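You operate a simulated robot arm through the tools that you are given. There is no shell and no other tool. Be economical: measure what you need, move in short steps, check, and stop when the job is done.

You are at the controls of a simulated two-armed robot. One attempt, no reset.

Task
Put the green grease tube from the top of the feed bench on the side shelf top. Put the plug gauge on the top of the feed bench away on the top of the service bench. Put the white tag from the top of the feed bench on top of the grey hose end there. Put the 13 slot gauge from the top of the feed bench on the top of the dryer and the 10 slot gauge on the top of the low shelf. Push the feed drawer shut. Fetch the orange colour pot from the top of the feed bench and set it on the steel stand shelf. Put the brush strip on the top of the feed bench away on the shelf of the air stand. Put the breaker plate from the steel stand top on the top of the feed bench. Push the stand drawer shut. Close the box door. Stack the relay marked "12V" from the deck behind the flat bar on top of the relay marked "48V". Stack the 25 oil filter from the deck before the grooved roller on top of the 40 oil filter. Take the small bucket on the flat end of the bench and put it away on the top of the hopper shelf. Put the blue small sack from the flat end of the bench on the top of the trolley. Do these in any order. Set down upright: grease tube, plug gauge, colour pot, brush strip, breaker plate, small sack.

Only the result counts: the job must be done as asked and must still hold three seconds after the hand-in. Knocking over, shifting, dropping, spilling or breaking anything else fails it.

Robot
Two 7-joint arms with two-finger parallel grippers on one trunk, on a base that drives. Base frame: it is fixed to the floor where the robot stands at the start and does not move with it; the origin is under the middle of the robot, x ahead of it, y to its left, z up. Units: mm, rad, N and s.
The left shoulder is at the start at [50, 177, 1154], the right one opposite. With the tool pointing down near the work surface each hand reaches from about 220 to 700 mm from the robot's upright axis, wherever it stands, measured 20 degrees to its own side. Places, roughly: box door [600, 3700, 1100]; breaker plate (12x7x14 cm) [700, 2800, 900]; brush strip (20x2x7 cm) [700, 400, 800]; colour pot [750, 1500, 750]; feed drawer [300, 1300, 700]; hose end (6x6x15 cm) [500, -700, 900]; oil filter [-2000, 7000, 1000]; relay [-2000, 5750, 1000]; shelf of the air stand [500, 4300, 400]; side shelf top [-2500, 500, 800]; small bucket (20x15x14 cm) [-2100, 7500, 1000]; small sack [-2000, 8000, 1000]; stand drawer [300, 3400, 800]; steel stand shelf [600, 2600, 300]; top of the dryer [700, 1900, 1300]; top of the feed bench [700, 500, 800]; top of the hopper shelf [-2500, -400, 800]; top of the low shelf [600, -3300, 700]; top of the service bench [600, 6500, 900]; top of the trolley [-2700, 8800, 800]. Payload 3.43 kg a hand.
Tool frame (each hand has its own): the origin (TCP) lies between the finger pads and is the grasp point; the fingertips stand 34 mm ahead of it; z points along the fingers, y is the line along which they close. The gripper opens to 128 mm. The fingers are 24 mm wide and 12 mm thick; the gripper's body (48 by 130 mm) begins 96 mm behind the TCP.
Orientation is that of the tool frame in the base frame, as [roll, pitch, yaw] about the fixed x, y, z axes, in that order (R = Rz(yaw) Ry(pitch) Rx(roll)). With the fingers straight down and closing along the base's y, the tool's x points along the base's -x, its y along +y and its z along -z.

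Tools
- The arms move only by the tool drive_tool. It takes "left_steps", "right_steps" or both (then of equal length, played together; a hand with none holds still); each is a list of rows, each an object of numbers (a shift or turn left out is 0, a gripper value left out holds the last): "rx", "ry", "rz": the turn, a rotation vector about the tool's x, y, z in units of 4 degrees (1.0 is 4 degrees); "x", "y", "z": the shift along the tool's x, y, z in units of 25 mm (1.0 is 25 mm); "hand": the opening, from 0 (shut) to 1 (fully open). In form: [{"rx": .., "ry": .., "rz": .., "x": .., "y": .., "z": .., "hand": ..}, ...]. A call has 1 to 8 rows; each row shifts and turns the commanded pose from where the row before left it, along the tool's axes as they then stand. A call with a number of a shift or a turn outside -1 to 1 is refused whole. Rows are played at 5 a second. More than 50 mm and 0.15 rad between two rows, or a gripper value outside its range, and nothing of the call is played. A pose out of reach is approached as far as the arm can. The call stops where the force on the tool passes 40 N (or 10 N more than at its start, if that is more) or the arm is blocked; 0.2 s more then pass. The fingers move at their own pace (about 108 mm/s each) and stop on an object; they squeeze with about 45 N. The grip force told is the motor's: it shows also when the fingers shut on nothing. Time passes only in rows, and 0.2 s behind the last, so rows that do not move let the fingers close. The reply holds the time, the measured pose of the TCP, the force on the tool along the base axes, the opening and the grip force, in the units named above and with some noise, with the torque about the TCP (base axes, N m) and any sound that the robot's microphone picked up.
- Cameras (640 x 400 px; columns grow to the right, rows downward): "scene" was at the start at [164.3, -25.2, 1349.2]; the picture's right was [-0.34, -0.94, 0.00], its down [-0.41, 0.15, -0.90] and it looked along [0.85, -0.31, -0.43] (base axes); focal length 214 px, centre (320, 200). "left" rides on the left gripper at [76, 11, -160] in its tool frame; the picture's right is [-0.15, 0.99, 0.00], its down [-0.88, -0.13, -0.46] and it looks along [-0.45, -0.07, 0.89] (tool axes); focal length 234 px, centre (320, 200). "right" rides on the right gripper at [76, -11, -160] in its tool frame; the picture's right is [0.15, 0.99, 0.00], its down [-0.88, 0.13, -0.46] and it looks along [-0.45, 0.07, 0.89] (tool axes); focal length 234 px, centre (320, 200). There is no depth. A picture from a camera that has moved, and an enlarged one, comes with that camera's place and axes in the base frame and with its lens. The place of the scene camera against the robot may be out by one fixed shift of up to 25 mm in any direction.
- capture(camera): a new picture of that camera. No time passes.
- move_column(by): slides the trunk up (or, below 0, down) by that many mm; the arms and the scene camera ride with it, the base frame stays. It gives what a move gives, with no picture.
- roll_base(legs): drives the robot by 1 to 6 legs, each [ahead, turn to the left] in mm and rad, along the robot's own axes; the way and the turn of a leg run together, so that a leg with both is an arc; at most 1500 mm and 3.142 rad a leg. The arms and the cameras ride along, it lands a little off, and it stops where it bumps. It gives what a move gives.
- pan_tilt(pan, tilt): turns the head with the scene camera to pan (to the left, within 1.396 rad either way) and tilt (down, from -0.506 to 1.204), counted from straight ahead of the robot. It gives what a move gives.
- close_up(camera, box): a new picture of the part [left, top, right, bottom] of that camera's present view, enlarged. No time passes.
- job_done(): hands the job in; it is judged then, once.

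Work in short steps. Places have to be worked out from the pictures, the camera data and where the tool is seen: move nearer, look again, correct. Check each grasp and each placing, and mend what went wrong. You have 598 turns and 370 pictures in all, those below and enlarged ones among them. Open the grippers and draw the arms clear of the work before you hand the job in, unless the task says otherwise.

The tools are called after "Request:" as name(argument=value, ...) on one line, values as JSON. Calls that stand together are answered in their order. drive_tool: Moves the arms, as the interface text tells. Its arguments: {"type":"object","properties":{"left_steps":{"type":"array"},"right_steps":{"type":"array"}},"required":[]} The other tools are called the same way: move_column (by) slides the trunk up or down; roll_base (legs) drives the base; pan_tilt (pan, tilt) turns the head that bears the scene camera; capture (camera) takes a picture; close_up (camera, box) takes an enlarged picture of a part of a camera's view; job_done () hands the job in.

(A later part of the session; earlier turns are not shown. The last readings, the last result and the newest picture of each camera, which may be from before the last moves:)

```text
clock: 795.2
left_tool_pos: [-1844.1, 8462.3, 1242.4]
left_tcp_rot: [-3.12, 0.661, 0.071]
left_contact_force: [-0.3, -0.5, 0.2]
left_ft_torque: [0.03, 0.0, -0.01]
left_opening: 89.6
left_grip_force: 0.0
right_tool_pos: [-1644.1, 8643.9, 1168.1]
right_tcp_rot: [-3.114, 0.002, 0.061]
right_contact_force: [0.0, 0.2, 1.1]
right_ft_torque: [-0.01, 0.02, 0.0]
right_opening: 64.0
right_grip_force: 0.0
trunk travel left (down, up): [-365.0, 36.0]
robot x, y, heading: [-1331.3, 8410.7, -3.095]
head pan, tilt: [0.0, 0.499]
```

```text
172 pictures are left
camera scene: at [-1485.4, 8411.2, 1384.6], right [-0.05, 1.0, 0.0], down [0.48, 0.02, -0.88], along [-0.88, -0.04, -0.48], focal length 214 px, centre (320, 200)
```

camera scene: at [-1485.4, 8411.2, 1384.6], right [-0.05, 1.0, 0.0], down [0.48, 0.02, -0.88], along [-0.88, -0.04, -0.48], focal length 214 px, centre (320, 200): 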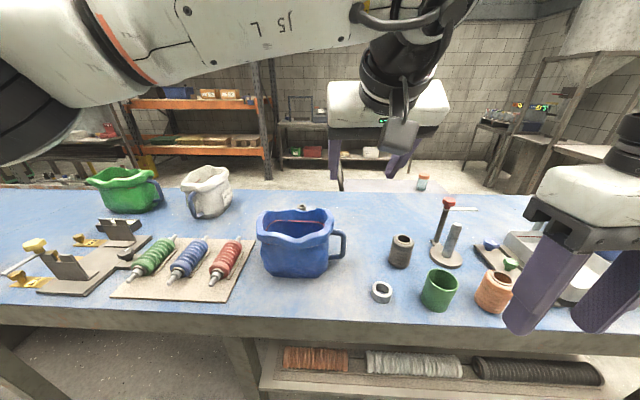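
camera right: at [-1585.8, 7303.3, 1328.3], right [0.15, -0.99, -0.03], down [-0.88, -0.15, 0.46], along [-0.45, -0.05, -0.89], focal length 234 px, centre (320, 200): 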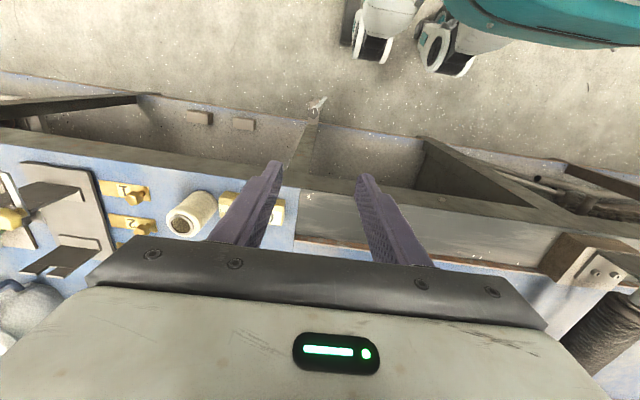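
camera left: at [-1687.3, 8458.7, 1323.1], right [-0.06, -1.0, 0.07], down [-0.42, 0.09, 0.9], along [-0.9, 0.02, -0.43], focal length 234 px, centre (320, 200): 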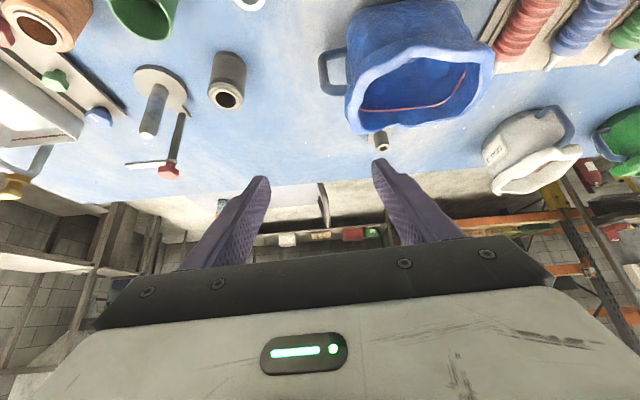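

Zoom on the sack in both views.

Request:
close_up(camera="scene", box=[240, 190, 360, 290])

Request:
close_up(camera="left", box=[300, 0, 510, 150])

```text
4.00 times, centred on (300, 240) of scene
camera zoom: at [-1485.4, 8411.2, 1384.6], right [-0.05, 1.0, 0.0], down [0.48, 0.02, -0.88], along [-0.88, -0.04, -0.48], focal length 858 px, centre (400, 40)
```

zoom: 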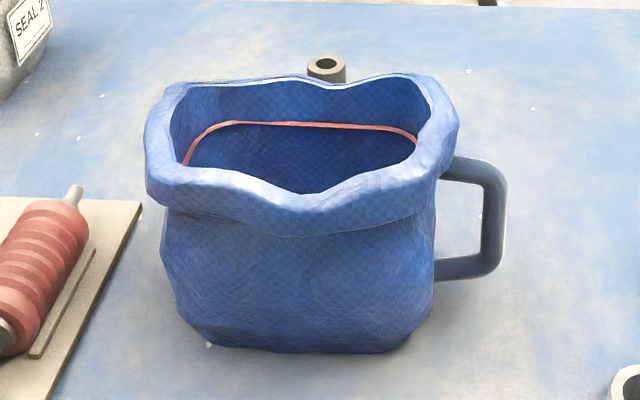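

```text
2.67 times, centred on (405, 75) of left
camera zoom: at [-1686.5, 8458.8, 1323.4], right [-0.06, -1.0, 0.07], down [-0.42, 0.09, 0.9], along [-0.91, 0.02, -0.42], focal length 624 px, centre (93, 533)
```

zoom: 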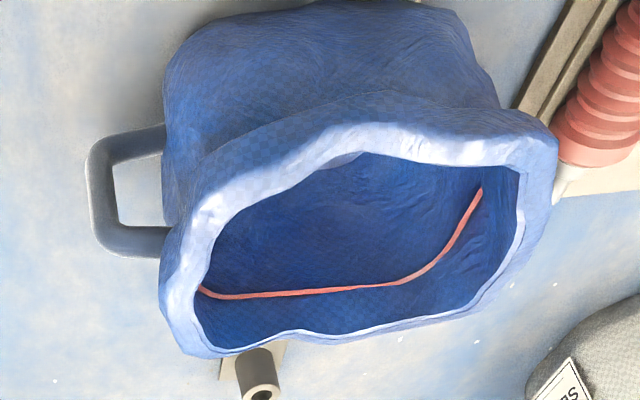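

The sack body is likely solid, so I'll grip its D-handle from the front with the inner finger through the handle gap, closing along y. Square up the base and tilt the hand to ~65°.

Request:
roll_base(legs=[[0, -0.06]])

Request:
drive_tool(left_steps=[{"ry": -1, "x": 0.6, "z": -0.6}, {"ry": -1, "x": 0.6, "z": -0.6}, {"ry": -1, "x": 0.6, "z": -0.6}, {"ry": -1, "x": 0.6, "z": -0.4}, {"ry": -1, "x": 0.6}, {"ry": -1, "x": 0.6}, {"ry": -0.7, "x": 0.6, "hand": 0.3}])

Request:
capture(camera="left")

```text
clock: 796.0
left_tool_pos: [-1840.5, 8492.4, 1243.7]
left_tcp_rot: [-3.122, 0.66, 0.008]
left_contact_force: [0.3, -0.4, 0.2]
left_ft_torque: [-0.02, 0.01, 0.03]
left_opening: 89.8
left_grip_force: 0.1
right_tool_pos: [-1628.6, 8661.3, 1168.0]
right_tcp_rot: [-3.116, 0.004, 0.0]
right_contact_force: [0.2, 0.8, -0.4]
right_ft_torque: [0.0, 0.04, -0.02]
right_opening: 63.9
right_grip_force: 0.1
trunk travel left (down, up): [-365.0, 36.0]
robot x, y, heading: [-1331.2, 8413.2, 3.126]
head pan, tilt: [0.0, 0.499]
```

```text
clock: 797.6
left_tool_pos: [-1735.5, 8493.2, 1201.3]
left_tcp_rot: [-3.101, 1.128, 0.033]
left_contact_force: [-0.2, 0.5, 0.0]
left_ft_torque: [0.02, 0.01, 0.01]
left_opening: 38.4
left_grip_force: 0.0
right_tool_pos: [-1629.3, 8662.9, 1168.8]
right_tcp_rot: [-3.115, 0.004, -0.001]
right_contact_force: [1.6, -0.2, -0.4]
right_ft_torque: [-0.01, 0.02, -0.03]
right_opening: 64.0
right_grip_force: 0.0
trunk travel left (down, up): [-365.0, 36.0]
robot x, y, heading: [-1331.6, 8411.9, 3.135]
head pan, tilt: [0.0, 0.499]
```

```text
169 pictures are left
camera left: at [-1560.1, 8482.5, 1203.0], right [-0.07, -0.99, 0.12], down [0.04, 0.11, 0.99], along [-1.0, 0.07, 0.03], focal length 234 px, centre (320, 200)
```

left: 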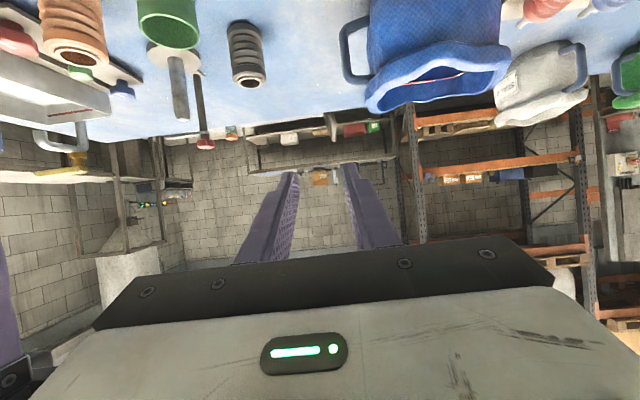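

Handle seen. Move to a pre-grasp in front of it.

Request:
drive_tool(left_steps=[{"rx": -0.58, "x": 0.9, "y": 0.3}, {"x": 0.9, "y": 0.3}, {"x": 0.9, "y": 0.3}, {"x": 0.6, "z": 0.8, "y": 0.3}, {"z": 1, "y": 0.3}, {"z": 1, "y": 0.26}])

Request:
capture(camera="left")

```text
clock: 799.0
left_tool_pos: [-1760.4, 8449.5, 1099.6]
left_tcp_rot: [3.14, 1.13, 0.028]
left_contact_force: [0.0, -0.3, 1.0]
left_ft_torque: [0.0, 0.01, -0.04]
left_opening: 38.6
left_grip_force: 0.1
right_tool_pos: [-1628.3, 8660.5, 1168.5]
right_tcp_rot: [-3.114, 0.003, 0.001]
right_contact_force: [0.2, 0.3, 0.1]
right_ft_torque: [-0.05, 0.03, 0.02]
right_opening: 64.2
right_grip_force: 0.0
trunk travel left (down, up): [-365.0, 36.0]
robot x, y, heading: [-1335.0, 8412.5, 3.13]
head pan, tilt: [0.0, 0.499]
```

```text
168 pictures are left
camera left: at [-1584.6, 8442.9, 1098.8], right [-0.03, -0.99, 0.13], down [0.03, 0.13, 0.99], along [-1.0, 0.04, 0.03], focal length 234 px, centre (320, 200)
```

left: 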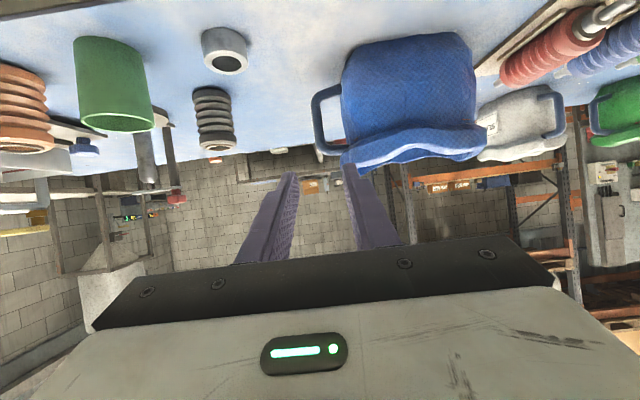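

Bar is at about [-1922,8444], z 960–1036, gap 26 mm. Advance with a 36 mm opening.

Request:
drive_tool(left_steps=[{"z": 1, "x": 0.2, "hand": 0.28}, {"z": 1, "x": 0.2}, {"z": 1, "x": 0.2}, {"z": 1, "x": 0.2}])

Request:
capture(camera="left")

```text
clock: 800.0
left_tool_pos: [-1844.7, 8446.8, 1036.7]
left_tcp_rot: [3.139, 1.128, 0.031]
left_contact_force: [-0.3, -0.6, 0.0]
left_ft_torque: [-0.01, -0.01, 0.01]
left_opening: 35.8
left_grip_force: 0.1
right_tool_pos: [-1628.4, 8660.8, 1167.6]
right_tcp_rot: [-3.115, 0.003, 0.0]
right_contact_force: [-0.2, -0.3, 0.0]
right_ft_torque: [0.0, -0.01, 0.03]
right_opening: 64.1
right_grip_force: 0.1
trunk travel left (down, up): [-365.0, 36.0]
robot x, y, heading: [-1335.6, 8412.5, 3.135]
head pan, tilt: [0.0, 0.499]
```

```text
167 pictures are left
camera left: at [-1667.4, 8441.4, 1037.4], right [-0.03, -0.99, 0.13], down [0.03, 0.13, 0.99], along [-1.0, 0.03, 0.03], focal length 234 px, centre (320, 200)
```

left: 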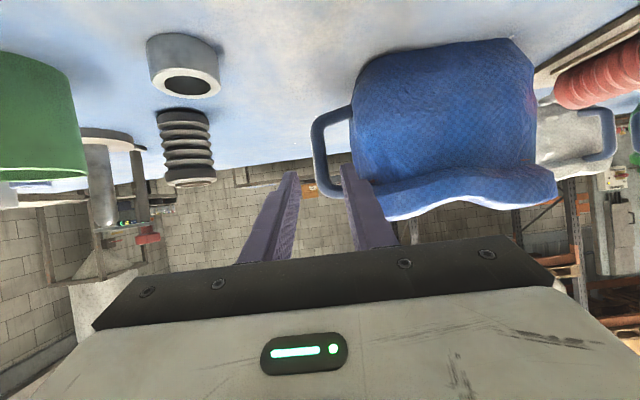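

Shift 7 mm to the outside and move in.

Request:
drive_tool(left_steps=[{"y": -0.38}, {"z": 0.8, "x": 0.1}, {"z": 0.8, "x": 0.1}])

Request:
capture(camera="left")

```text
clock: 800.8
left_tool_pos: [-1879.8, 8455.4, 1015.0]
left_tcp_rot: [3.142, 1.13, 0.032]
left_contact_force: [0.0, -0.3, -0.5]
left_ft_torque: [0.03, 0.01, 0.01]
left_opening: 35.5
left_grip_force: 0.0
right_tool_pos: [-1628.9, 8660.2, 1168.9]
right_tcp_rot: [-3.114, 0.003, 0.001]
right_contact_force: [-0.2, -0.7, 0.3]
right_ft_torque: [0.04, 0.0, -0.04]
right_opening: 63.9
right_grip_force: 0.0
trunk travel left (down, up): [-365.0, 36.0]
robot x, y, heading: [-1334.5, 8412.6, 3.128]
head pan, tilt: [0.0, 0.499]
```

```text
166 pictures are left
camera left: at [-1702.7, 8449.4, 1016.5], right [-0.03, -0.99, 0.13], down [0.03, 0.13, 0.99], along [-1.0, 0.03, 0.03], focal length 234 px, centre (320, 200)
```

left: 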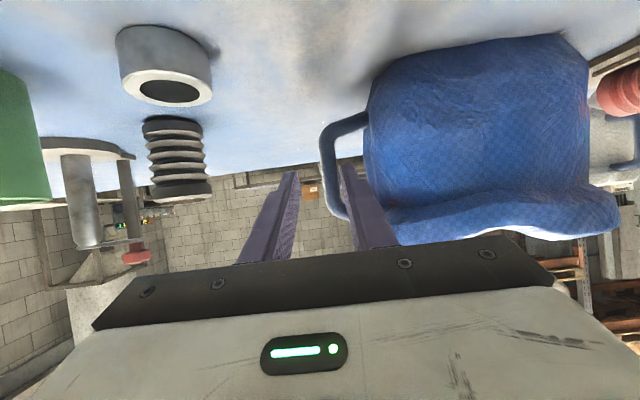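

Good. Small correction and final advance, then close.

Request:
drive_tool(left_steps=[{"y": 0.12, "z": 0.6, "x": 0.04}, {"z": 0.65, "x": 0.04}, {"z": 0.65, "x": 0.04}])

Request:
capture(camera="left")

```text
clock: 801.6
left_tool_pos: [-1921.2, 8449.7, 991.8]
left_tcp_rot: [3.139, 1.129, 0.03]
left_contact_force: [-0.1, -0.4, -0.3]
left_ft_torque: [-0.04, 0.0, -0.02]
left_opening: 35.8
left_grip_force: 0.0
right_tool_pos: [-1629.6, 8661.2, 1167.9]
right_tcp_rot: [-3.115, 0.004, 0.0]
right_contact_force: [-0.1, 1.1, -0.6]
right_ft_torque: [0.0, 0.0, 0.01]
right_opening: 63.9
right_grip_force: 0.0
trunk travel left (down, up): [-365.0, 36.0]
robot x, y, heading: [-1332.7, 8410.8, 3.13]
head pan, tilt: [0.0, 0.499]
```

```text
165 pictures are left
camera left: at [-1745.0, 8444.0, 993.8], right [-0.03, -0.99, 0.13], down [0.03, 0.13, 0.99], along [-1.0, 0.03, 0.03], focal length 234 px, centre (320, 200)
```

left: 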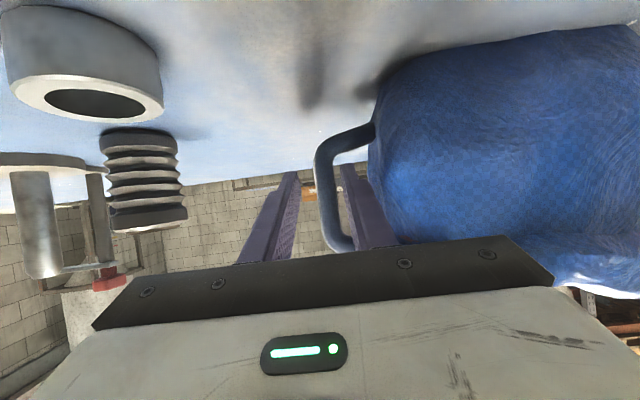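

The inner finger is inside the handle gap without contact. Close.

Request:
drive_tool(left_steps=[{"hand": 0}, {}, {}])

Request:
drive_tool(left_steps=[{"x": -0.36, "z": -0.17}, {"x": -0.36, "z": -0.17}, {"x": -0.36, "z": -0.17}, {"x": -0.36, "z": -0.17}])

Request:
capture(camera="scene")

```text
clock: 802.4
left_tool_pos: [-1921.2, 8447.8, 993.4]
left_tcp_rot: [3.139, 1.131, 0.032]
left_contact_force: [-1.0, 0.2, 0.1]
left_ft_torque: [0.07, 0.04, -0.01]
left_opening: 16.4
left_grip_force: 45.0
right_tool_pos: [-1629.3, 8662.0, 1168.2]
right_tcp_rot: [-3.115, 0.003, 0.0]
right_contact_force: [-0.7, 0.6, 0.2]
right_ft_torque: [0.02, 0.02, 0.01]
right_opening: 63.6
right_grip_force: 0.2
trunk travel left (down, up): [-365.0, 36.0]
robot x, y, heading: [-1329.4, 8416.2, 3.134]
head pan, tilt: [0.0, 0.499]
```

```text
clock: 803.4
left_tool_pos: [-1919.6, 8448.8, 1032.7]
left_tcp_rot: [3.139, 1.13, 0.031]
left_contact_force: [-0.2, 0.1, -1.5]
left_ft_torque: [0.06, -0.02, 0.01]
left_opening: 16.8
left_grip_force: 45.5
right_tool_pos: [-1628.7, 8660.1, 1168.8]
right_tcp_rot: [-3.116, 0.005, 0.001]
right_contact_force: [0.4, -0.1, 0.4]
right_ft_torque: [0.02, -0.01, 0.0]
right_opening: 63.9
right_grip_force: 0.1
trunk travel left (down, up): [-365.0, 36.0]
robot x, y, heading: [-1334.1, 8409.8, 3.131]
head pan, tilt: [0.0, 0.499]
```

```text
164 pictures are left
camera scene: at [-1485.7, 8420.9, 1384.6], right [0.01, 1.0, 0.0], down [0.48, -0.01, -0.88], along [-0.88, 0.01, -0.48], focal length 214 px, centre (320, 200)
```

scene: 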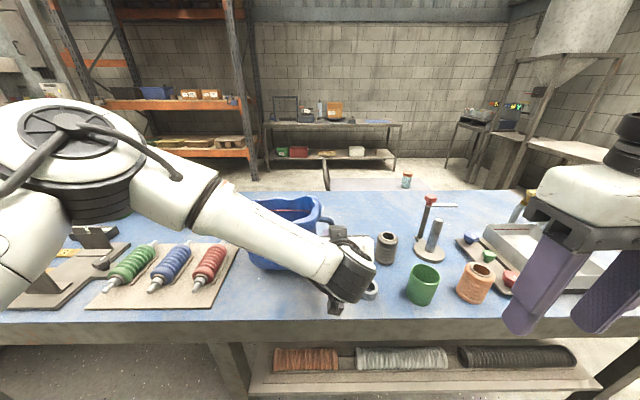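

Light and held. Lift further and back off.

Request:
drive_tool(left_steps=[{"x": -0.8, "z": -0.38}, {"x": -0.8, "z": -0.38}, {"x": -0.8, "z": -0.38}, {"x": -0.8, "z": -0.38}, {"x": -0.8, "z": -0.38}])

Request:
capture(camera="left")

Request:
roll_base(legs=[[-300, 0]])

Request:
capture(camera="scene")

```text
clock: 804.6
left_tool_pos: [-1918.0, 8449.0, 1141.7]
left_tcp_rot: [3.139, 1.128, 0.03]
left_contact_force: [-0.1, -0.5, -0.9]
left_ft_torque: [0.06, 0.02, 0.0]
left_opening: 17.0
left_grip_force: 45.1
right_tool_pos: [-1630.1, 8661.2, 1168.3]
right_tcp_rot: [-3.117, 0.004, 0.0]
right_contact_force: [0.2, -0.5, 0.3]
right_ft_torque: [0.01, 0.0, 0.01]
right_opening: 63.9
right_grip_force: 0.0
trunk travel left (down, up): [-365.0, 36.0]
robot x, y, heading: [-1334.9, 8413.5, 3.13]
head pan, tilt: [0.0, 0.499]
```

```text
163 pictures are left
camera left: at [-1741.8, 8443.7, 1142.6], right [-0.03, -0.99, 0.13], down [0.03, 0.13, 0.99], along [-1.0, 0.03, 0.03], focal length 234 px, centre (320, 200)
```

left: 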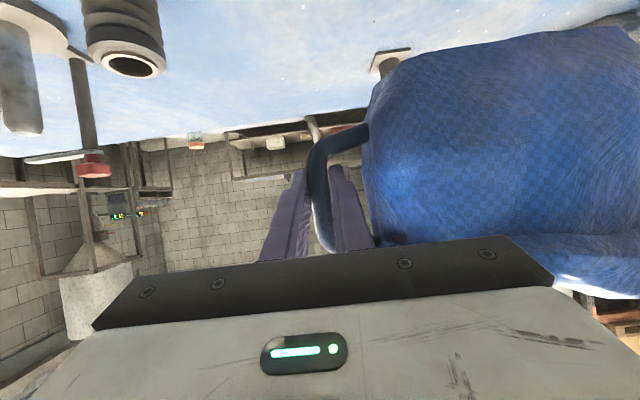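

```text
clock: 806.7
left_tool_pos: [-1613.9, 8446.3, 1141.6]
left_tcp_rot: [3.14, 1.129, 0.028]
left_contact_force: [1.3, -0.6, -1.4]
left_ft_torque: [0.11, 0.0, 0.0]
left_opening: 16.6
left_grip_force: 45.5
right_tool_pos: [-1323.4, 8657.3, 1168.3]
right_tcp_rot: [-3.115, 0.006, 0.0]
right_contact_force: [0.4, 0.7, 0.2]
right_ft_torque: [-0.01, 0.01, -0.01]
right_opening: 64.2
right_grip_force: 0.3
trunk travel left (down, up): [-365.0, 36.0]
robot x, y, heading: [-1031.9, 8409.3, 3.131]
head pan, tilt: [0.0, 0.499]
```

```text
162 pictures are left
camera scene: at [-1180.6, 8417.6, 1384.7], right [0.01, 1.0, 0.0], down [0.48, -0.01, -0.88], along [-0.88, 0.01, -0.48], focal length 214 px, centre (320, 200)
```

scene: 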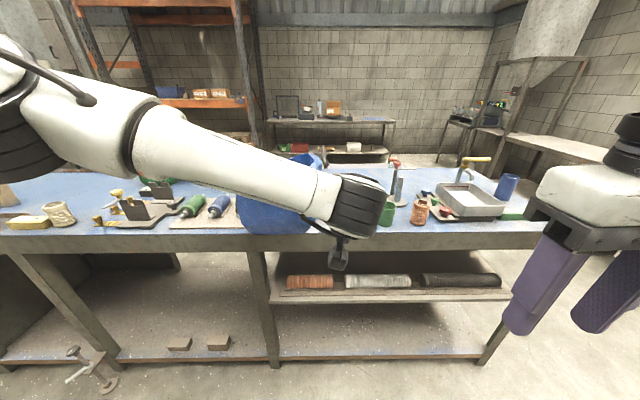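

Held well. Drive north past the bench end, keeping clear of the bucket on the floor.

Request:
roll_base(legs=[[0, -1.399], [1350, 0]])

Request:
roll_base(legs=[[0, 1.41]])

Request:
capture(camera="left")

```text
clock: 816.9
left_tool_pos: [-1309.2, 10327.5, 1140.8]
left_tcp_rot: [3.14, 1.128, -1.369]
left_contact_force: [0.4, -0.7, -1.0]
left_ft_torque: [0.01, -0.08, 0.01]
left_opening: 16.2
left_grip_force: 44.9
right_tool_pos: [-1052.7, 10077.6, 1168.7]
right_tcp_rot: [-3.114, 0.003, -1.401]
right_contact_force: [0.2, 0.6, 0.8]
right_ft_torque: [-0.02, 0.03, -0.01]
right_opening: 63.9
right_grip_force: 0.0
trunk travel left (down, up): [-365.0, 36.0]
robot x, y, heading: [-1246.2, 9738.9, 1.734]
head pan, tilt: [0.0, 0.499]
```

```text
clock: 820.7
left_tool_pos: [-1832.3, 9781.0, 1141.1]
left_tcp_rot: [3.139, 1.129, 0.027]
left_contact_force: [0.5, 0.5, -0.4]
left_ft_torque: [0.07, 0.0, -0.02]
left_opening: 16.5
left_grip_force: 45.1
right_tool_pos: [-1541.0, 9992.8, 1168.0]
right_tcp_rot: [-3.115, 0.004, -0.003]
right_contact_force: [-0.2, 0.1, 0.2]
right_ft_torque: [0.02, -0.01, 0.01]
right_opening: 64.2
right_grip_force: 0.0
trunk travel left (down, up): [-365.0, 36.0]
robot x, y, heading: [-1244.9, 9746.6, 3.129]
head pan, tilt: [0.0, 0.499]
```

```text
161 pictures are left
camera left: at [-1655.0, 9775.3, 1142.1], right [-0.03, -0.99, 0.13], down [0.03, 0.13, 0.99], along [-1.0, 0.04, 0.03], focal length 234 px, centre (320, 200)
```

left: 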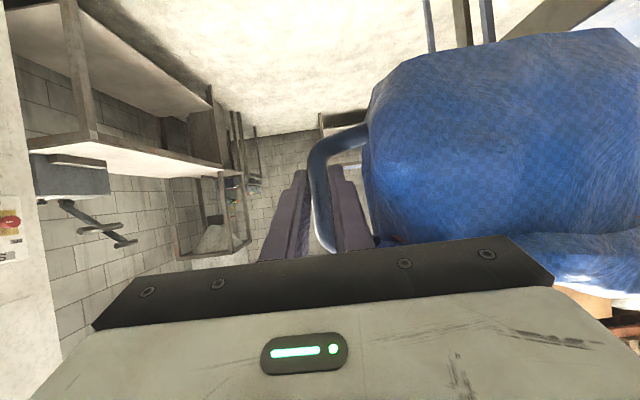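

Stable. Drive around to the trolley's west side.

Request:
roll_base(legs=[[1200, 0], [1040, 0], [0, 1.58], [1120, 0]])

Request:
roll_base(legs=[[0, 1.571]])

Request:
pan_tilt(pan=0.1, tilt=0.6)

Request:
capture(camera="scene")

```text
clock: 841.2
left_tool_pos: [-3434.6, 8031.6, 1140.8]
left_tcp_rot: [3.14, 1.129, 1.688]
left_contact_force: [0.6, -1.0, -0.9]
left_ft_torque: [-0.02, 0.06, -0.01]
left_opening: 16.7
left_grip_force: 44.8
right_tool_pos: [-3671.3, 8301.5, 1167.8]
right_tcp_rot: [-3.115, 0.003, 1.658]
right_contact_force: [-0.5, 0.8, 0.3]
right_ft_torque: [-0.02, -0.01, 0.02]
right_opening: 64.0
right_grip_force: 0.1
trunk travel left (down, up): [-365.0, 36.0]
robot x, y, heading: [-3453.4, 8616.5, -1.495]
head pan, tilt: [0.0, 0.499]
```

```text
clock: 845.7
left_tool_pos: [-2865.7, 8682.2, 1140.1]
left_tcp_rot: [3.139, 1.127, -2.938]
left_contact_force: [-0.4, 0.3, 0.0]
left_ft_torque: [-0.05, -0.01, -0.02]
left_opening: 16.9
left_grip_force: 45.1
right_tool_pos: [-3114.9, 8423.8, 1168.6]
right_tcp_rot: [-3.115, 0.003, -2.97]
right_contact_force: [-0.7, 0.7, 1.0]
right_ft_torque: [-0.03, 0.03, 0.01]
right_opening: 64.0
right_grip_force: 0.0
trunk travel left (down, up): [-365.0, 36.0]
robot x, y, heading: [-3451.9, 8611.6, 0.164]
head pan, tilt: [0.0, 0.499]
```

```text
clock: 846.3
left_tool_pos: [-2866.3, 8682.7, 1141.2]
left_tcp_rot: [3.138, 1.128, -2.939]
left_contact_force: [0.4, 0.4, -0.8]
left_ft_torque: [-0.13, 0.01, 0.01]
left_opening: 16.5
left_grip_force: 44.9
right_tool_pos: [-3116.2, 8424.5, 1168.8]
right_tcp_rot: [-3.115, 0.004, -2.97]
right_contact_force: [0.7, -0.3, 0.2]
right_ft_torque: [-0.01, 0.02, 0.0]
right_opening: 63.8
right_grip_force: 0.0
trunk travel left (down, up): [-365.0, 36.0]
robot x, y, heading: [-3447.5, 8617.9, 0.162]
head pan, tilt: [0.099, 0.6]
```

```text
160 pictures are left
camera scene: at [-3286.9, 8658.0, 1375.6], right [0.26, -0.97, 0.0], down [-0.55, -0.14, -0.83], along [0.8, 0.21, -0.56], focal length 214 px, centre (320, 200)
```

scene: 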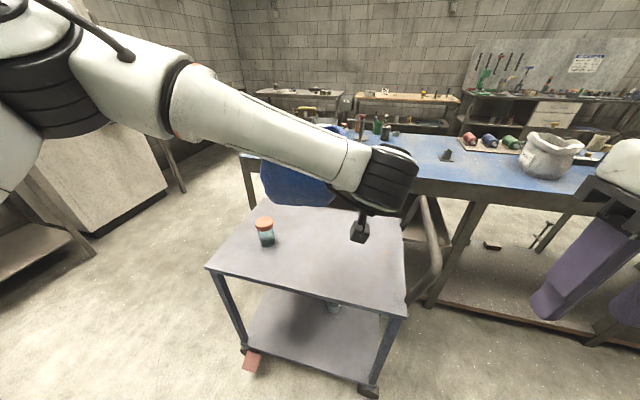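

Trolley top spans x −2948…−2490, y 8510…9137 with the jar at [-2800,8990]. Square up and drive in 145 mm.

Request:
roll_base(legs=[[0, -0.162], [145, 0]])

Request:
capture(camera="scene")

Request:
capture(camera="left")

```text
clock: 848.3
left_tool_pos: [-2715.3, 8592.1, 1140.4]
left_tcp_rot: [3.139, 1.128, -3.095]
left_contact_force: [0.1, 0.0, -0.1]
left_ft_torque: [-0.08, 0.02, 0.01]
left_opening: 16.9
left_grip_force: 45.1
right_tool_pos: [-3000.0, 8376.0, 1168.6]
right_tcp_rot: [-3.118, 0.004, -3.127]
right_contact_force: [1.1, -0.5, 0.4]
right_ft_torque: [0.0, 0.02, 0.03]
right_opening: 63.9
right_grip_force: 0.2
trunk travel left (down, up): [-365.0, 36.0]
robot x, y, heading: [-3302.5, 8619.9, 0.007]
head pan, tilt: [0.099, 0.6]
```

```text
159 pictures are left
camera scene: at [-3135.2, 8634.4, 1375.4], right [0.1, -0.99, 0.0], down [-0.56, -0.06, -0.82], along [0.82, 0.09, -0.57], focal length 214 px, centre (320, 200)
```

scene: 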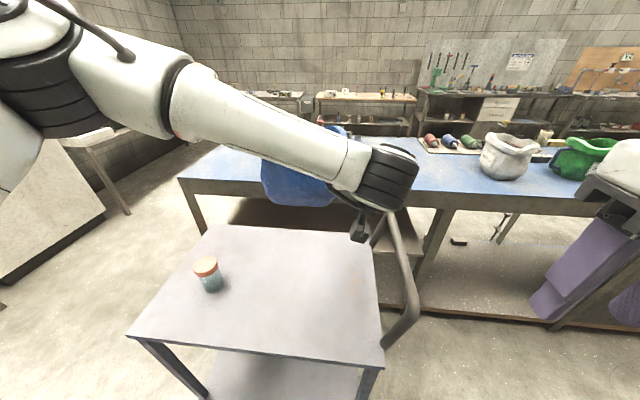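

```text
158 pictures are left
camera left: at [-2892.9, 8594.5, 1141.7], right [0.01, 0.99, 0.13], down [-0.03, -0.13, 0.99], along [1.0, -0.02, 0.02], focal length 234 px, centre (320, 200)
```

left: 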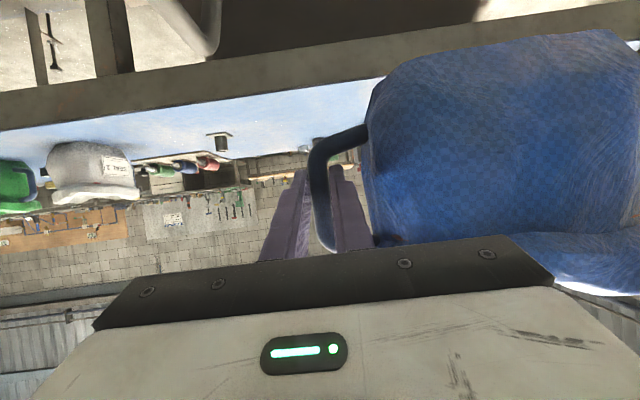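

Shift 50 mm away from the trolley handle, then lower with the trunk.

Request:
drive_tool(left_steps=[{"y": 0.7}, {"y": 0.7}, {"y": 0.7}])

Request:
move_column(by=-210)

Request:
capture(camera="left")

Request:
capture(camera="scene")

```text
clock: 849.1
left_tool_pos: [-2719.0, 8646.7, 1140.7]
left_tcp_rot: [3.139, 1.127, -3.095]
left_contact_force: [-0.1, -0.3, 0.0]
left_ft_torque: [-0.11, 0.02, 0.0]
left_opening: 16.2
left_grip_force: 45.0
right_tool_pos: [-3002.2, 8376.2, 1168.5]
right_tcp_rot: [-3.116, 0.003, -3.127]
right_contact_force: [0.4, 0.8, -0.2]
right_ft_torque: [-0.01, -0.01, 0.04]
right_opening: 64.2
right_grip_force: 0.0
trunk travel left (down, up): [-365.0, 36.0]
robot x, y, heading: [-3302.9, 8616.4, 0.011]
head pan, tilt: [0.099, 0.6]
```

```text
clock: 851.4
left_tool_pos: [-2719.4, 8646.9, 932.2]
left_tcp_rot: [3.138, 1.127, -3.095]
left_contact_force: [0.8, 0.5, -0.6]
left_ft_torque: [-0.07, 0.04, 0.01]
left_opening: 16.3
left_grip_force: 45.1
right_tool_pos: [-3002.0, 8375.1, 958.6]
right_tcp_rot: [-3.116, 0.005, -3.126]
right_contact_force: [-0.1, 0.2, 0.2]
right_ft_torque: [-0.02, -0.02, 0.0]
right_opening: 63.8
right_grip_force: 0.1
trunk travel left (down, up): [-155.0, 246.0]
robot x, y, heading: [-3304.2, 8616.3, 0.003]
head pan, tilt: [0.099, 0.6]
```

```text
157 pictures are left
camera left: at [-2897.0, 8649.1, 932.4], right [0.01, 0.99, 0.13], down [-0.03, -0.13, 0.99], along [1.0, -0.02, 0.03], focal length 234 px, centre (320, 200)
```

left: 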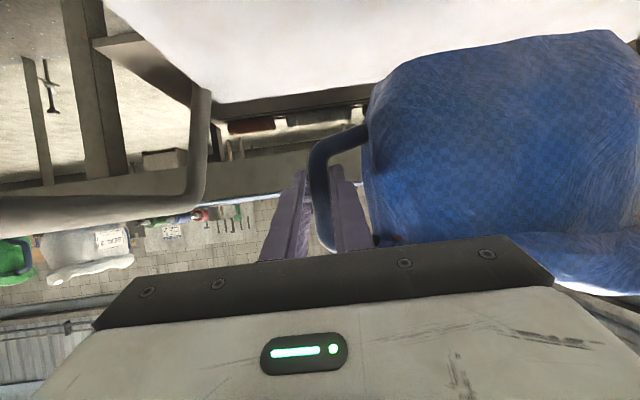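

```text
156 pictures are left
camera scene: at [-3136.2, 8634.5, 1165.6], right [0.1, -0.99, 0.0], down [-0.56, -0.06, -0.83], along [0.82, 0.09, -0.56], focal length 214 px, centre (320, 200)
```

scene: 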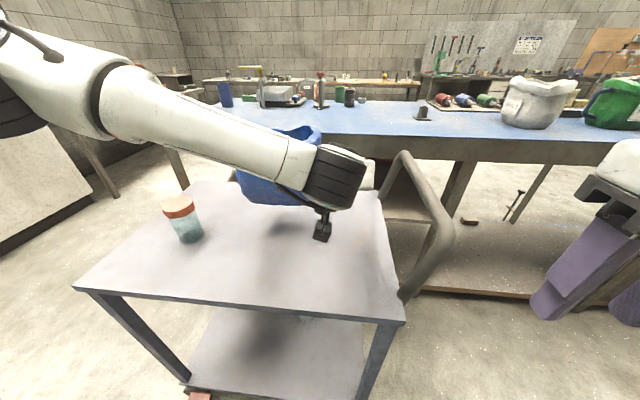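

Lower further with the trunk in small steps.

Request:
move_column(by=-35)

Request:
close_up(camera="scene", box=[140, 100, 380, 250])

```text
clock: 852.2
left_tool_pos: [-2719.8, 8645.4, 896.7]
left_tcp_rot: [3.138, 1.127, -3.097]
left_contact_force: [0.1, -0.2, -0.3]
left_ft_torque: [-0.05, -0.01, 0.05]
left_opening: 16.5
left_grip_force: 44.7
right_tool_pos: [-3001.1, 8376.1, 923.8]
right_tcp_rot: [-3.117, 0.007, -3.125]
right_contact_force: [-0.1, 0.4, 0.7]
right_ft_torque: [0.0, 0.0, 0.01]
right_opening: 63.9
right_grip_force: 0.0
trunk travel left (down, up): [-120.0, 281.0]
robot x, y, heading: [-3304.9, 8620.3, 0.002]
head pan, tilt: [0.099, 0.6]
```

```text
2.67 times, centred on (260, 175) of scene
camera zoom: at [-3136.3, 8634.5, 1130.5], right [0.1, -0.99, 0.0], down [-0.56, -0.06, -0.83], along [0.82, 0.09, -0.56], focal length 572 px, centre (480, 267)
```

zoom: 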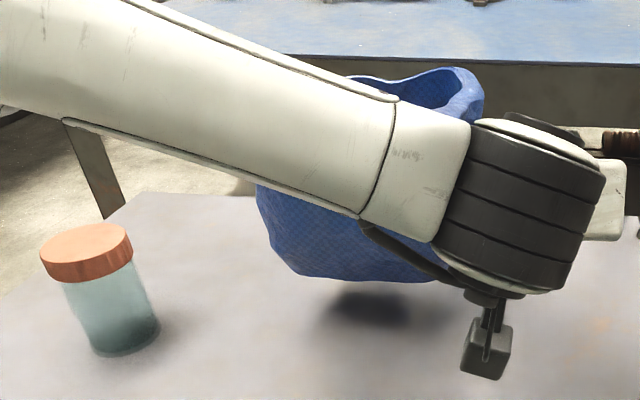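

Gap of ~20 mm remains. Lower with the arm.

Request:
drive_tool(left_steps=[{"x": 0.145, "z": 0.069}, {"x": 0.145, "z": 0.069}, {"x": 0.145, "z": 0.069}, {"x": 0.145, "z": 0.069}])

Request:
drive_tool(left_steps=[{"x": 0.11, "z": 0.052}, {"x": 0.11, "z": 0.052}])

```text
clock: 853.2
left_tool_pos: [-2719.1, 8647.1, 880.5]
left_tcp_rot: [3.14, 1.127, -3.097]
left_contact_force: [-0.1, 0.2, -0.8]
left_ft_torque: [-0.07, 0.03, 0.0]
left_opening: 16.5
left_grip_force: 45.1
right_tool_pos: [-3001.5, 8374.9, 924.1]
right_tcp_rot: [-3.116, 0.003, -3.125]
right_contact_force: [0.1, -0.1, 0.3]
right_ft_torque: [-0.03, -0.01, 0.01]
right_opening: 64.0
right_grip_force: 0.1
trunk travel left (down, up): [-120.0, 281.0]
robot x, y, heading: [-3303.5, 8619.2, 0.009]
head pan, tilt: [0.099, 0.6]
```

```text
clock: 853.8
left_tool_pos: [-2719.5, 8646.7, 874.5]
left_tcp_rot: [3.139, 1.127, -3.093]
left_contact_force: [-0.5, 0.5, -0.3]
left_ft_torque: [-0.06, 0.04, 0.01]
left_opening: 16.4
left_grip_force: 44.9
right_tool_pos: [-3000.7, 8374.7, 924.1]
right_tcp_rot: [-3.114, 0.003, -3.126]
right_contact_force: [-0.8, 0.6, 0.0]
right_ft_torque: [0.02, -0.03, -0.01]
right_opening: 63.7
right_grip_force: 0.0
trunk travel left (down, up): [-120.0, 281.0]
robot x, y, heading: [-3299.4, 8618.0, -0.001]
head pan, tilt: [0.099, 0.6]
```

Request:
drive_tool(left_steps=[{"x": 0.11, "z": 0.052}, {"x": 0.11, "z": 0.052}, {"x": 0.11, "z": 0.052}])

Request:
close_up(camera="scene", box=[140, 100, 380, 250])

```text
clock: 854.6
left_tool_pos: [-2717.7, 8647.2, 865.5]
left_tcp_rot: [3.14, 1.128, -3.095]
left_contact_force: [-0.8, -0.3, -0.4]
left_ft_torque: [-0.07, 0.02, -0.02]
left_opening: 16.9
left_grip_force: 44.9
right_tool_pos: [-3002.6, 8375.0, 922.3]
right_tcp_rot: [-3.118, 0.003, -3.126]
right_contact_force: [-0.4, 0.2, -0.4]
right_ft_torque: [0.01, -0.02, -0.01]
right_opening: 63.9
right_grip_force: 0.0
trunk travel left (down, up): [-120.0, 281.0]
robot x, y, heading: [-3303.2, 8619.2, 0.007]
head pan, tilt: [0.099, 0.6]
```

```text
2.67 times, centred on (260, 175) of scene
camera zoom: at [-3136.1, 8634.5, 1130.5], right [0.1, -0.99, 0.0], down [-0.56, -0.06, -0.83], along [0.82, 0.09, -0.56], focal length 572 px, centre (480, 267)
```

zoom: 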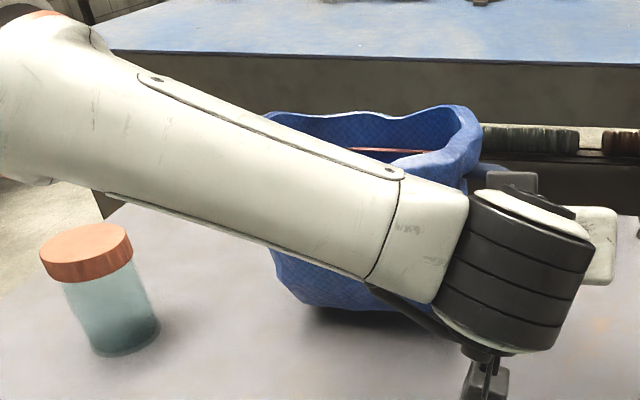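

Still a small gap; continue.

Request:
drive_tool(left_steps=[{"x": 0.11, "z": 0.052}, {"x": 0.11, "z": 0.052}, {"x": 0.11, "z": 0.052}])

Request:
drive_tool(left_steps=[{"x": 0.11, "z": 0.052}, {"x": 0.11, "z": 0.052}])

```text
clock: 855.4
left_tool_pos: [-2718.3, 8647.1, 854.8]
left_tcp_rot: [3.139, 1.128, -3.097]
left_contact_force: [-0.1, -0.3, -1.4]
left_ft_torque: [-0.09, -0.02, -0.01]
left_opening: 16.4
left_grip_force: 44.2
right_tool_pos: [-3001.9, 8377.1, 922.2]
right_tcp_rot: [-3.117, 0.003, -3.126]
right_contact_force: [0.8, 0.3, -0.2]
right_ft_torque: [0.01, 0.02, 0.02]
right_opening: 64.0
right_grip_force: 0.1
trunk travel left (down, up): [-120.0, 281.0]
robot x, y, heading: [-3305.4, 8618.9, 0.004]
head pan, tilt: [0.099, 0.6]
```

```text
clock: 856.0
left_tool_pos: [-2720.1, 8646.4, 849.5]
left_tcp_rot: [3.137, 1.127, -3.094]
left_contact_force: [0.1, -0.2, -1.4]
left_ft_torque: [-0.08, 0.01, 0.01]
left_opening: 16.4
left_grip_force: 45.2
right_tool_pos: [-3001.4, 8375.6, 922.8]
right_tcp_rot: [-3.114, 0.004, -3.125]
right_contact_force: [-0.7, -0.5, -0.1]
right_ft_torque: [-0.03, 0.0, 0.02]
right_opening: 64.1
right_grip_force: 0.1
trunk travel left (down, up): [-120.0, 281.0]
robot x, y, heading: [-3301.8, 8619.2, 0.003]
head pan, tilt: [0.099, 0.6]
```

Request:
drive_tool(left_steps=[{"x": 0.11, "z": 0.052}, {"x": 0.11, "z": 0.052}])

Request:
close_up(camera="scene", box=[140, 100, 380, 250])

```text
clock: 856.6
left_tool_pos: [-2720.5, 8646.3, 844.0]
left_tcp_rot: [3.137, 1.128, -3.096]
left_contact_force: [-0.1, -0.5, -0.9]
left_ft_torque: [-0.08, 0.01, -0.02]
left_opening: 16.6
left_grip_force: 45.0
right_tool_pos: [-3002.1, 8374.5, 923.3]
right_tcp_rot: [-3.116, 0.003, -3.127]
right_contact_force: [-1.0, 0.3, -0.6]
right_ft_torque: [-0.05, 0.03, 0.0]
right_opening: 64.1
right_grip_force: 0.0
trunk travel left (down, up): [-120.0, 281.0]
robot x, y, heading: [-3302.9, 8618.7, 0.006]
head pan, tilt: [0.099, 0.6]
```

```text
2.67 times, centred on (260, 175) of scene
camera zoom: at [-3136.1, 8634.5, 1130.5], right [0.1, -0.99, 0.0], down [-0.56, -0.06, -0.83], along [0.82, 0.09, -0.56], focal length 572 px, centre (480, 267)
```

zoom: 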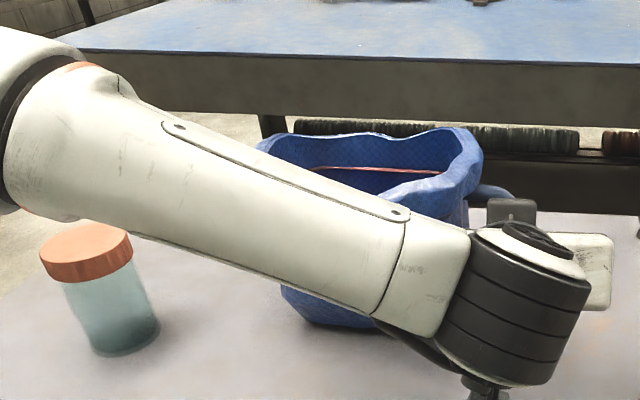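

Almost on the surface. Continue in 2.5 mm rows.

Request:
drive_tool(left_steps=[{"x": 0.09, "z": 0.043}, {"x": 0.09, "z": 0.043}, {"x": 0.09, "z": 0.043}])

Request:
drive_tool(left_steps=[{"x": 0.09, "z": 0.043}, {"x": 0.09, "z": 0.043}])

```text
clock: 857.4
left_tool_pos: [-2719.7, 8647.2, 835.7]
left_tcp_rot: [3.139, 1.127, -3.097]
left_contact_force: [0.4, 0.3, -0.3]
left_ft_torque: [-0.1, 0.01, -0.03]
left_opening: 16.7
left_grip_force: 44.5
right_tool_pos: [-3002.5, 8375.2, 923.8]
right_tcp_rot: [-3.115, 0.005, -3.126]
right_contact_force: [-0.9, -0.7, 0.4]
right_ft_torque: [-0.02, -0.01, 0.02]
right_opening: 64.2
right_grip_force: 0.1
trunk travel left (down, up): [-120.0, 281.0]
robot x, y, heading: [-3304.5, 8619.9, 0.0]
head pan, tilt: [0.099, 0.6]
```

```text
clock: 858.0
left_tool_pos: [-2719.2, 8646.7, 833.3]
left_tcp_rot: [3.137, 1.132, -3.095]
left_contact_force: [-1.0, 0.9, 6.5]
left_ft_torque: [0.31, 0.36, 0.0]
left_opening: 16.8
left_grip_force: 44.7
right_tool_pos: [-3002.0, 8375.7, 924.8]
right_tcp_rot: [-3.115, 0.006, -3.126]
right_contact_force: [-0.6, 0.4, 1.0]
right_ft_torque: [0.01, 0.0, 0.01]
right_opening: 64.2
right_grip_force: 0.1
trunk travel left (down, up): [-120.0, 281.0]
robot x, y, heading: [-3307.3, 8616.9, 0.0]
head pan, tilt: [0.099, 0.6]
```

Contact. Open to 33 mm and withdraw along the tool axis.

Request:
drive_tool(left_steps=[{"hand": 0.26}, {}, {}, {"z": -0.8}, {"z": -1}, {"z": -1}, {"z": -1}])

Request:
capture(camera="left")

Request:
capture(camera="scene")

```text
clock: 859.6
left_tool_pos: [-2802.3, 8642.4, 870.2]
left_tcp_rot: [3.138, 1.128, -3.096]
left_contact_force: [0.1, 0.4, 0.4]
left_ft_torque: [-0.01, -0.01, -0.02]
left_opening: 33.0
left_grip_force: 0.0
right_tool_pos: [-3000.8, 8375.5, 922.8]
right_tcp_rot: [-3.116, 0.006, -3.125]
right_contact_force: [0.7, 0.5, -0.5]
right_ft_torque: [0.01, 0.01, -0.02]
right_opening: 63.9
right_grip_force: 0.0
trunk travel left (down, up): [-120.0, 281.0]
robot x, y, heading: [-3301.7, 8619.1, 0.005]
head pan, tilt: [0.099, 0.6]
```

```text
152 pictures are left
camera left: at [-2980.8, 8645.1, 871.2], right [0.01, 0.99, 0.13], down [-0.03, -0.13, 0.99], along [1.0, -0.02, 0.03], focal length 234 px, centre (320, 200)
```

left: 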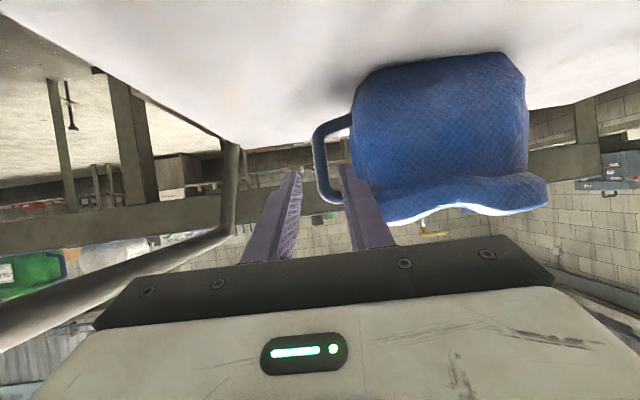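

```text
151 pictures are left
camera scene: at [-3136.2, 8634.4, 1130.5], right [0.1, -0.99, 0.0], down [-0.56, -0.06, -0.83], along [0.82, 0.09, -0.56], focal length 214 px, centre (320, 200)
```

scene: 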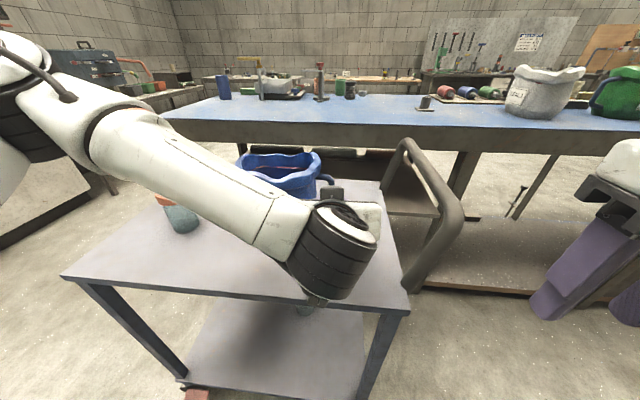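

The sack stands on the trolley. Raise the trunk and back away, then check.

Request:
move_column(by=245)

Request:
roll_base(legs=[[-200, 0]])

Request:
capture(camera="scene")

```text
clock: 862.1
left_tool_pos: [-2802.7, 8641.8, 1115.0]
left_tcp_rot: [3.139, 1.127, -3.094]
left_contact_force: [-0.6, -0.2, -1.2]
left_ft_torque: [-0.02, 0.02, -0.01]
left_opening: 33.1
left_grip_force: 0.1
right_tool_pos: [-3002.5, 8374.6, 1167.7]
right_tcp_rot: [-3.117, 0.004, -3.127]
right_contact_force: [0.0, 0.2, 0.3]
right_ft_torque: [0.0, 0.0, 0.01]
right_opening: 64.0
right_grip_force: 0.0
trunk travel left (down, up): [-365.0, 36.0]
robot x, y, heading: [-3302.3, 8619.7, 0.007]
head pan, tilt: [0.099, 0.6]
```

```text
clock: 863.7
left_tool_pos: [-2998.7, 8640.3, 1115.4]
left_tcp_rot: [3.138, 1.13, -3.098]
left_contact_force: [-0.5, 0.1, 0.2]
left_ft_torque: [-0.03, 0.0, -0.01]
left_opening: 33.3
left_grip_force: 0.2
right_tool_pos: [-3197.6, 8374.3, 1168.2]
right_tcp_rot: [-3.117, 0.005, -3.127]
right_contact_force: [-0.1, 0.1, 0.3]
right_ft_torque: [-0.02, -0.05, 0.02]
right_opening: 63.9
right_grip_force: 0.1
trunk travel left (down, up): [-365.0, 36.0]
robot x, y, heading: [-3497.6, 8617.5, 0.006]
head pan, tilt: [0.099, 0.6]
```

```text
150 pictures are left
camera scene: at [-3332.3, 8633.3, 1375.7], right [0.1, -0.99, 0.0], down [-0.56, -0.06, -0.83], along [0.82, 0.08, -0.56], focal length 214 px, centre (320, 200)
```

scene: 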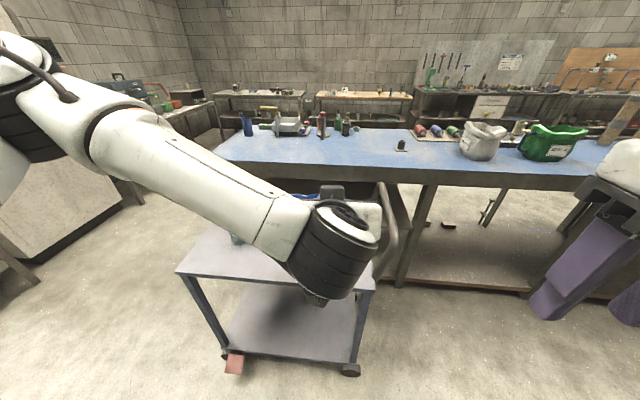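

Now to the bucket: drive back around to the north-east and look at it.

Request:
roll_base(legs=[[0, 1.565], [1250, 0], [0, -1.571], [1500, 0], [650, 0]])

Request:
pan_tilt(pan=-0.4, tilt=0.7)

Request:
capture(camera="scene")

```text
clock: 887.9
left_tool_pos: [-891.9, 9857.8, 1115.9]
left_tcp_rot: [3.138, 1.127, -3.082]
left_contact_force: [-0.1, -0.2, 0.9]
left_ft_torque: [0.02, 0.01, 0.02]
left_opening: 33.4
left_grip_force: 0.1
right_tool_pos: [-1088.4, 9588.1, 1168.0]
right_tcp_rot: [-3.118, 0.004, -3.114]
right_contact_force: [0.5, 0.4, -0.4]
right_ft_torque: [0.0, 0.03, -0.01]
right_opening: 64.2
right_grip_force: 0.0
trunk travel left (down, up): [-365.0, 36.0]
robot x, y, heading: [-1388.8, 9828.2, 0.021]
head pan, tilt: [0.099, 0.6]
```

```text
clock: 888.9
left_tool_pos: [-892.9, 9856.6, 1115.9]
left_tcp_rot: [3.14, 1.129, -3.083]
left_contact_force: [0.3, 0.2, -0.4]
left_ft_torque: [0.0, 0.02, 0.03]
left_opening: 33.1
left_grip_force: 0.0
right_tool_pos: [-1088.5, 9587.6, 1168.7]
right_tcp_rot: [-3.115, 0.002, -3.113]
right_contact_force: [0.2, 0.0, -0.3]
right_ft_torque: [0.0, 0.01, 0.03]
right_opening: 63.8
right_grip_force: 0.0
trunk travel left (down, up): [-365.0, 36.0]
robot x, y, heading: [-1395.0, 9828.9, 0.019]
head pan, tilt: [-0.4, 0.7]
```

```text
149 pictures are left
camera scene: at [-1234.4, 9803.7, 1366.9], right [-0.37, -0.93, 0.0], down [-0.6, 0.24, -0.77], along [0.71, -0.28, -0.64], focal length 214 px, centre (320, 200)
```

scene: 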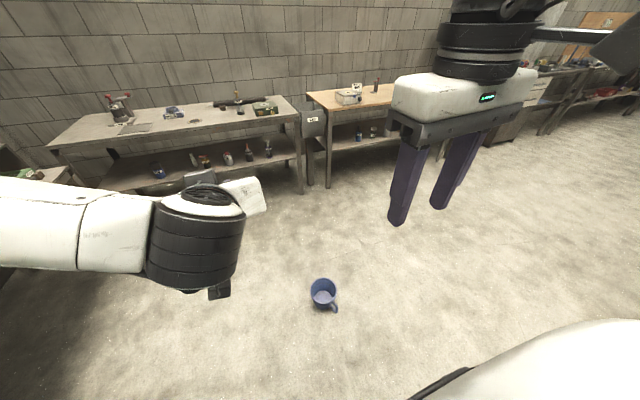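

Request:
close_up(camera="scene", box=[280, 260, 370, 330])

```text
5.71 times, centred on (325, 295) of scene
camera zoom: at [-1234.4, 9803.7, 1366.9], right [-0.37, -0.93, 0.0], down [-0.6, 0.24, -0.77], along [0.71, -0.28, -0.64], focal length 1226 px, centre (291, -343)
```

zoom: 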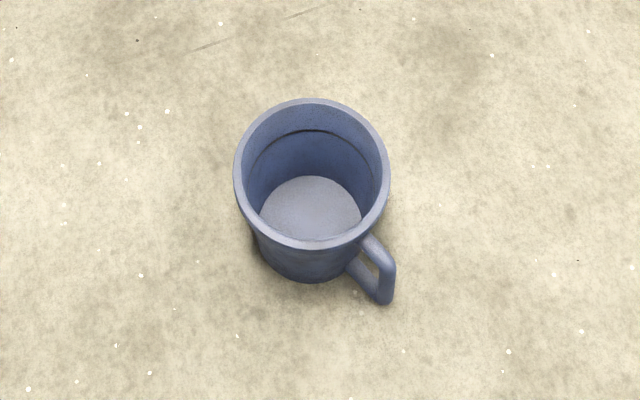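

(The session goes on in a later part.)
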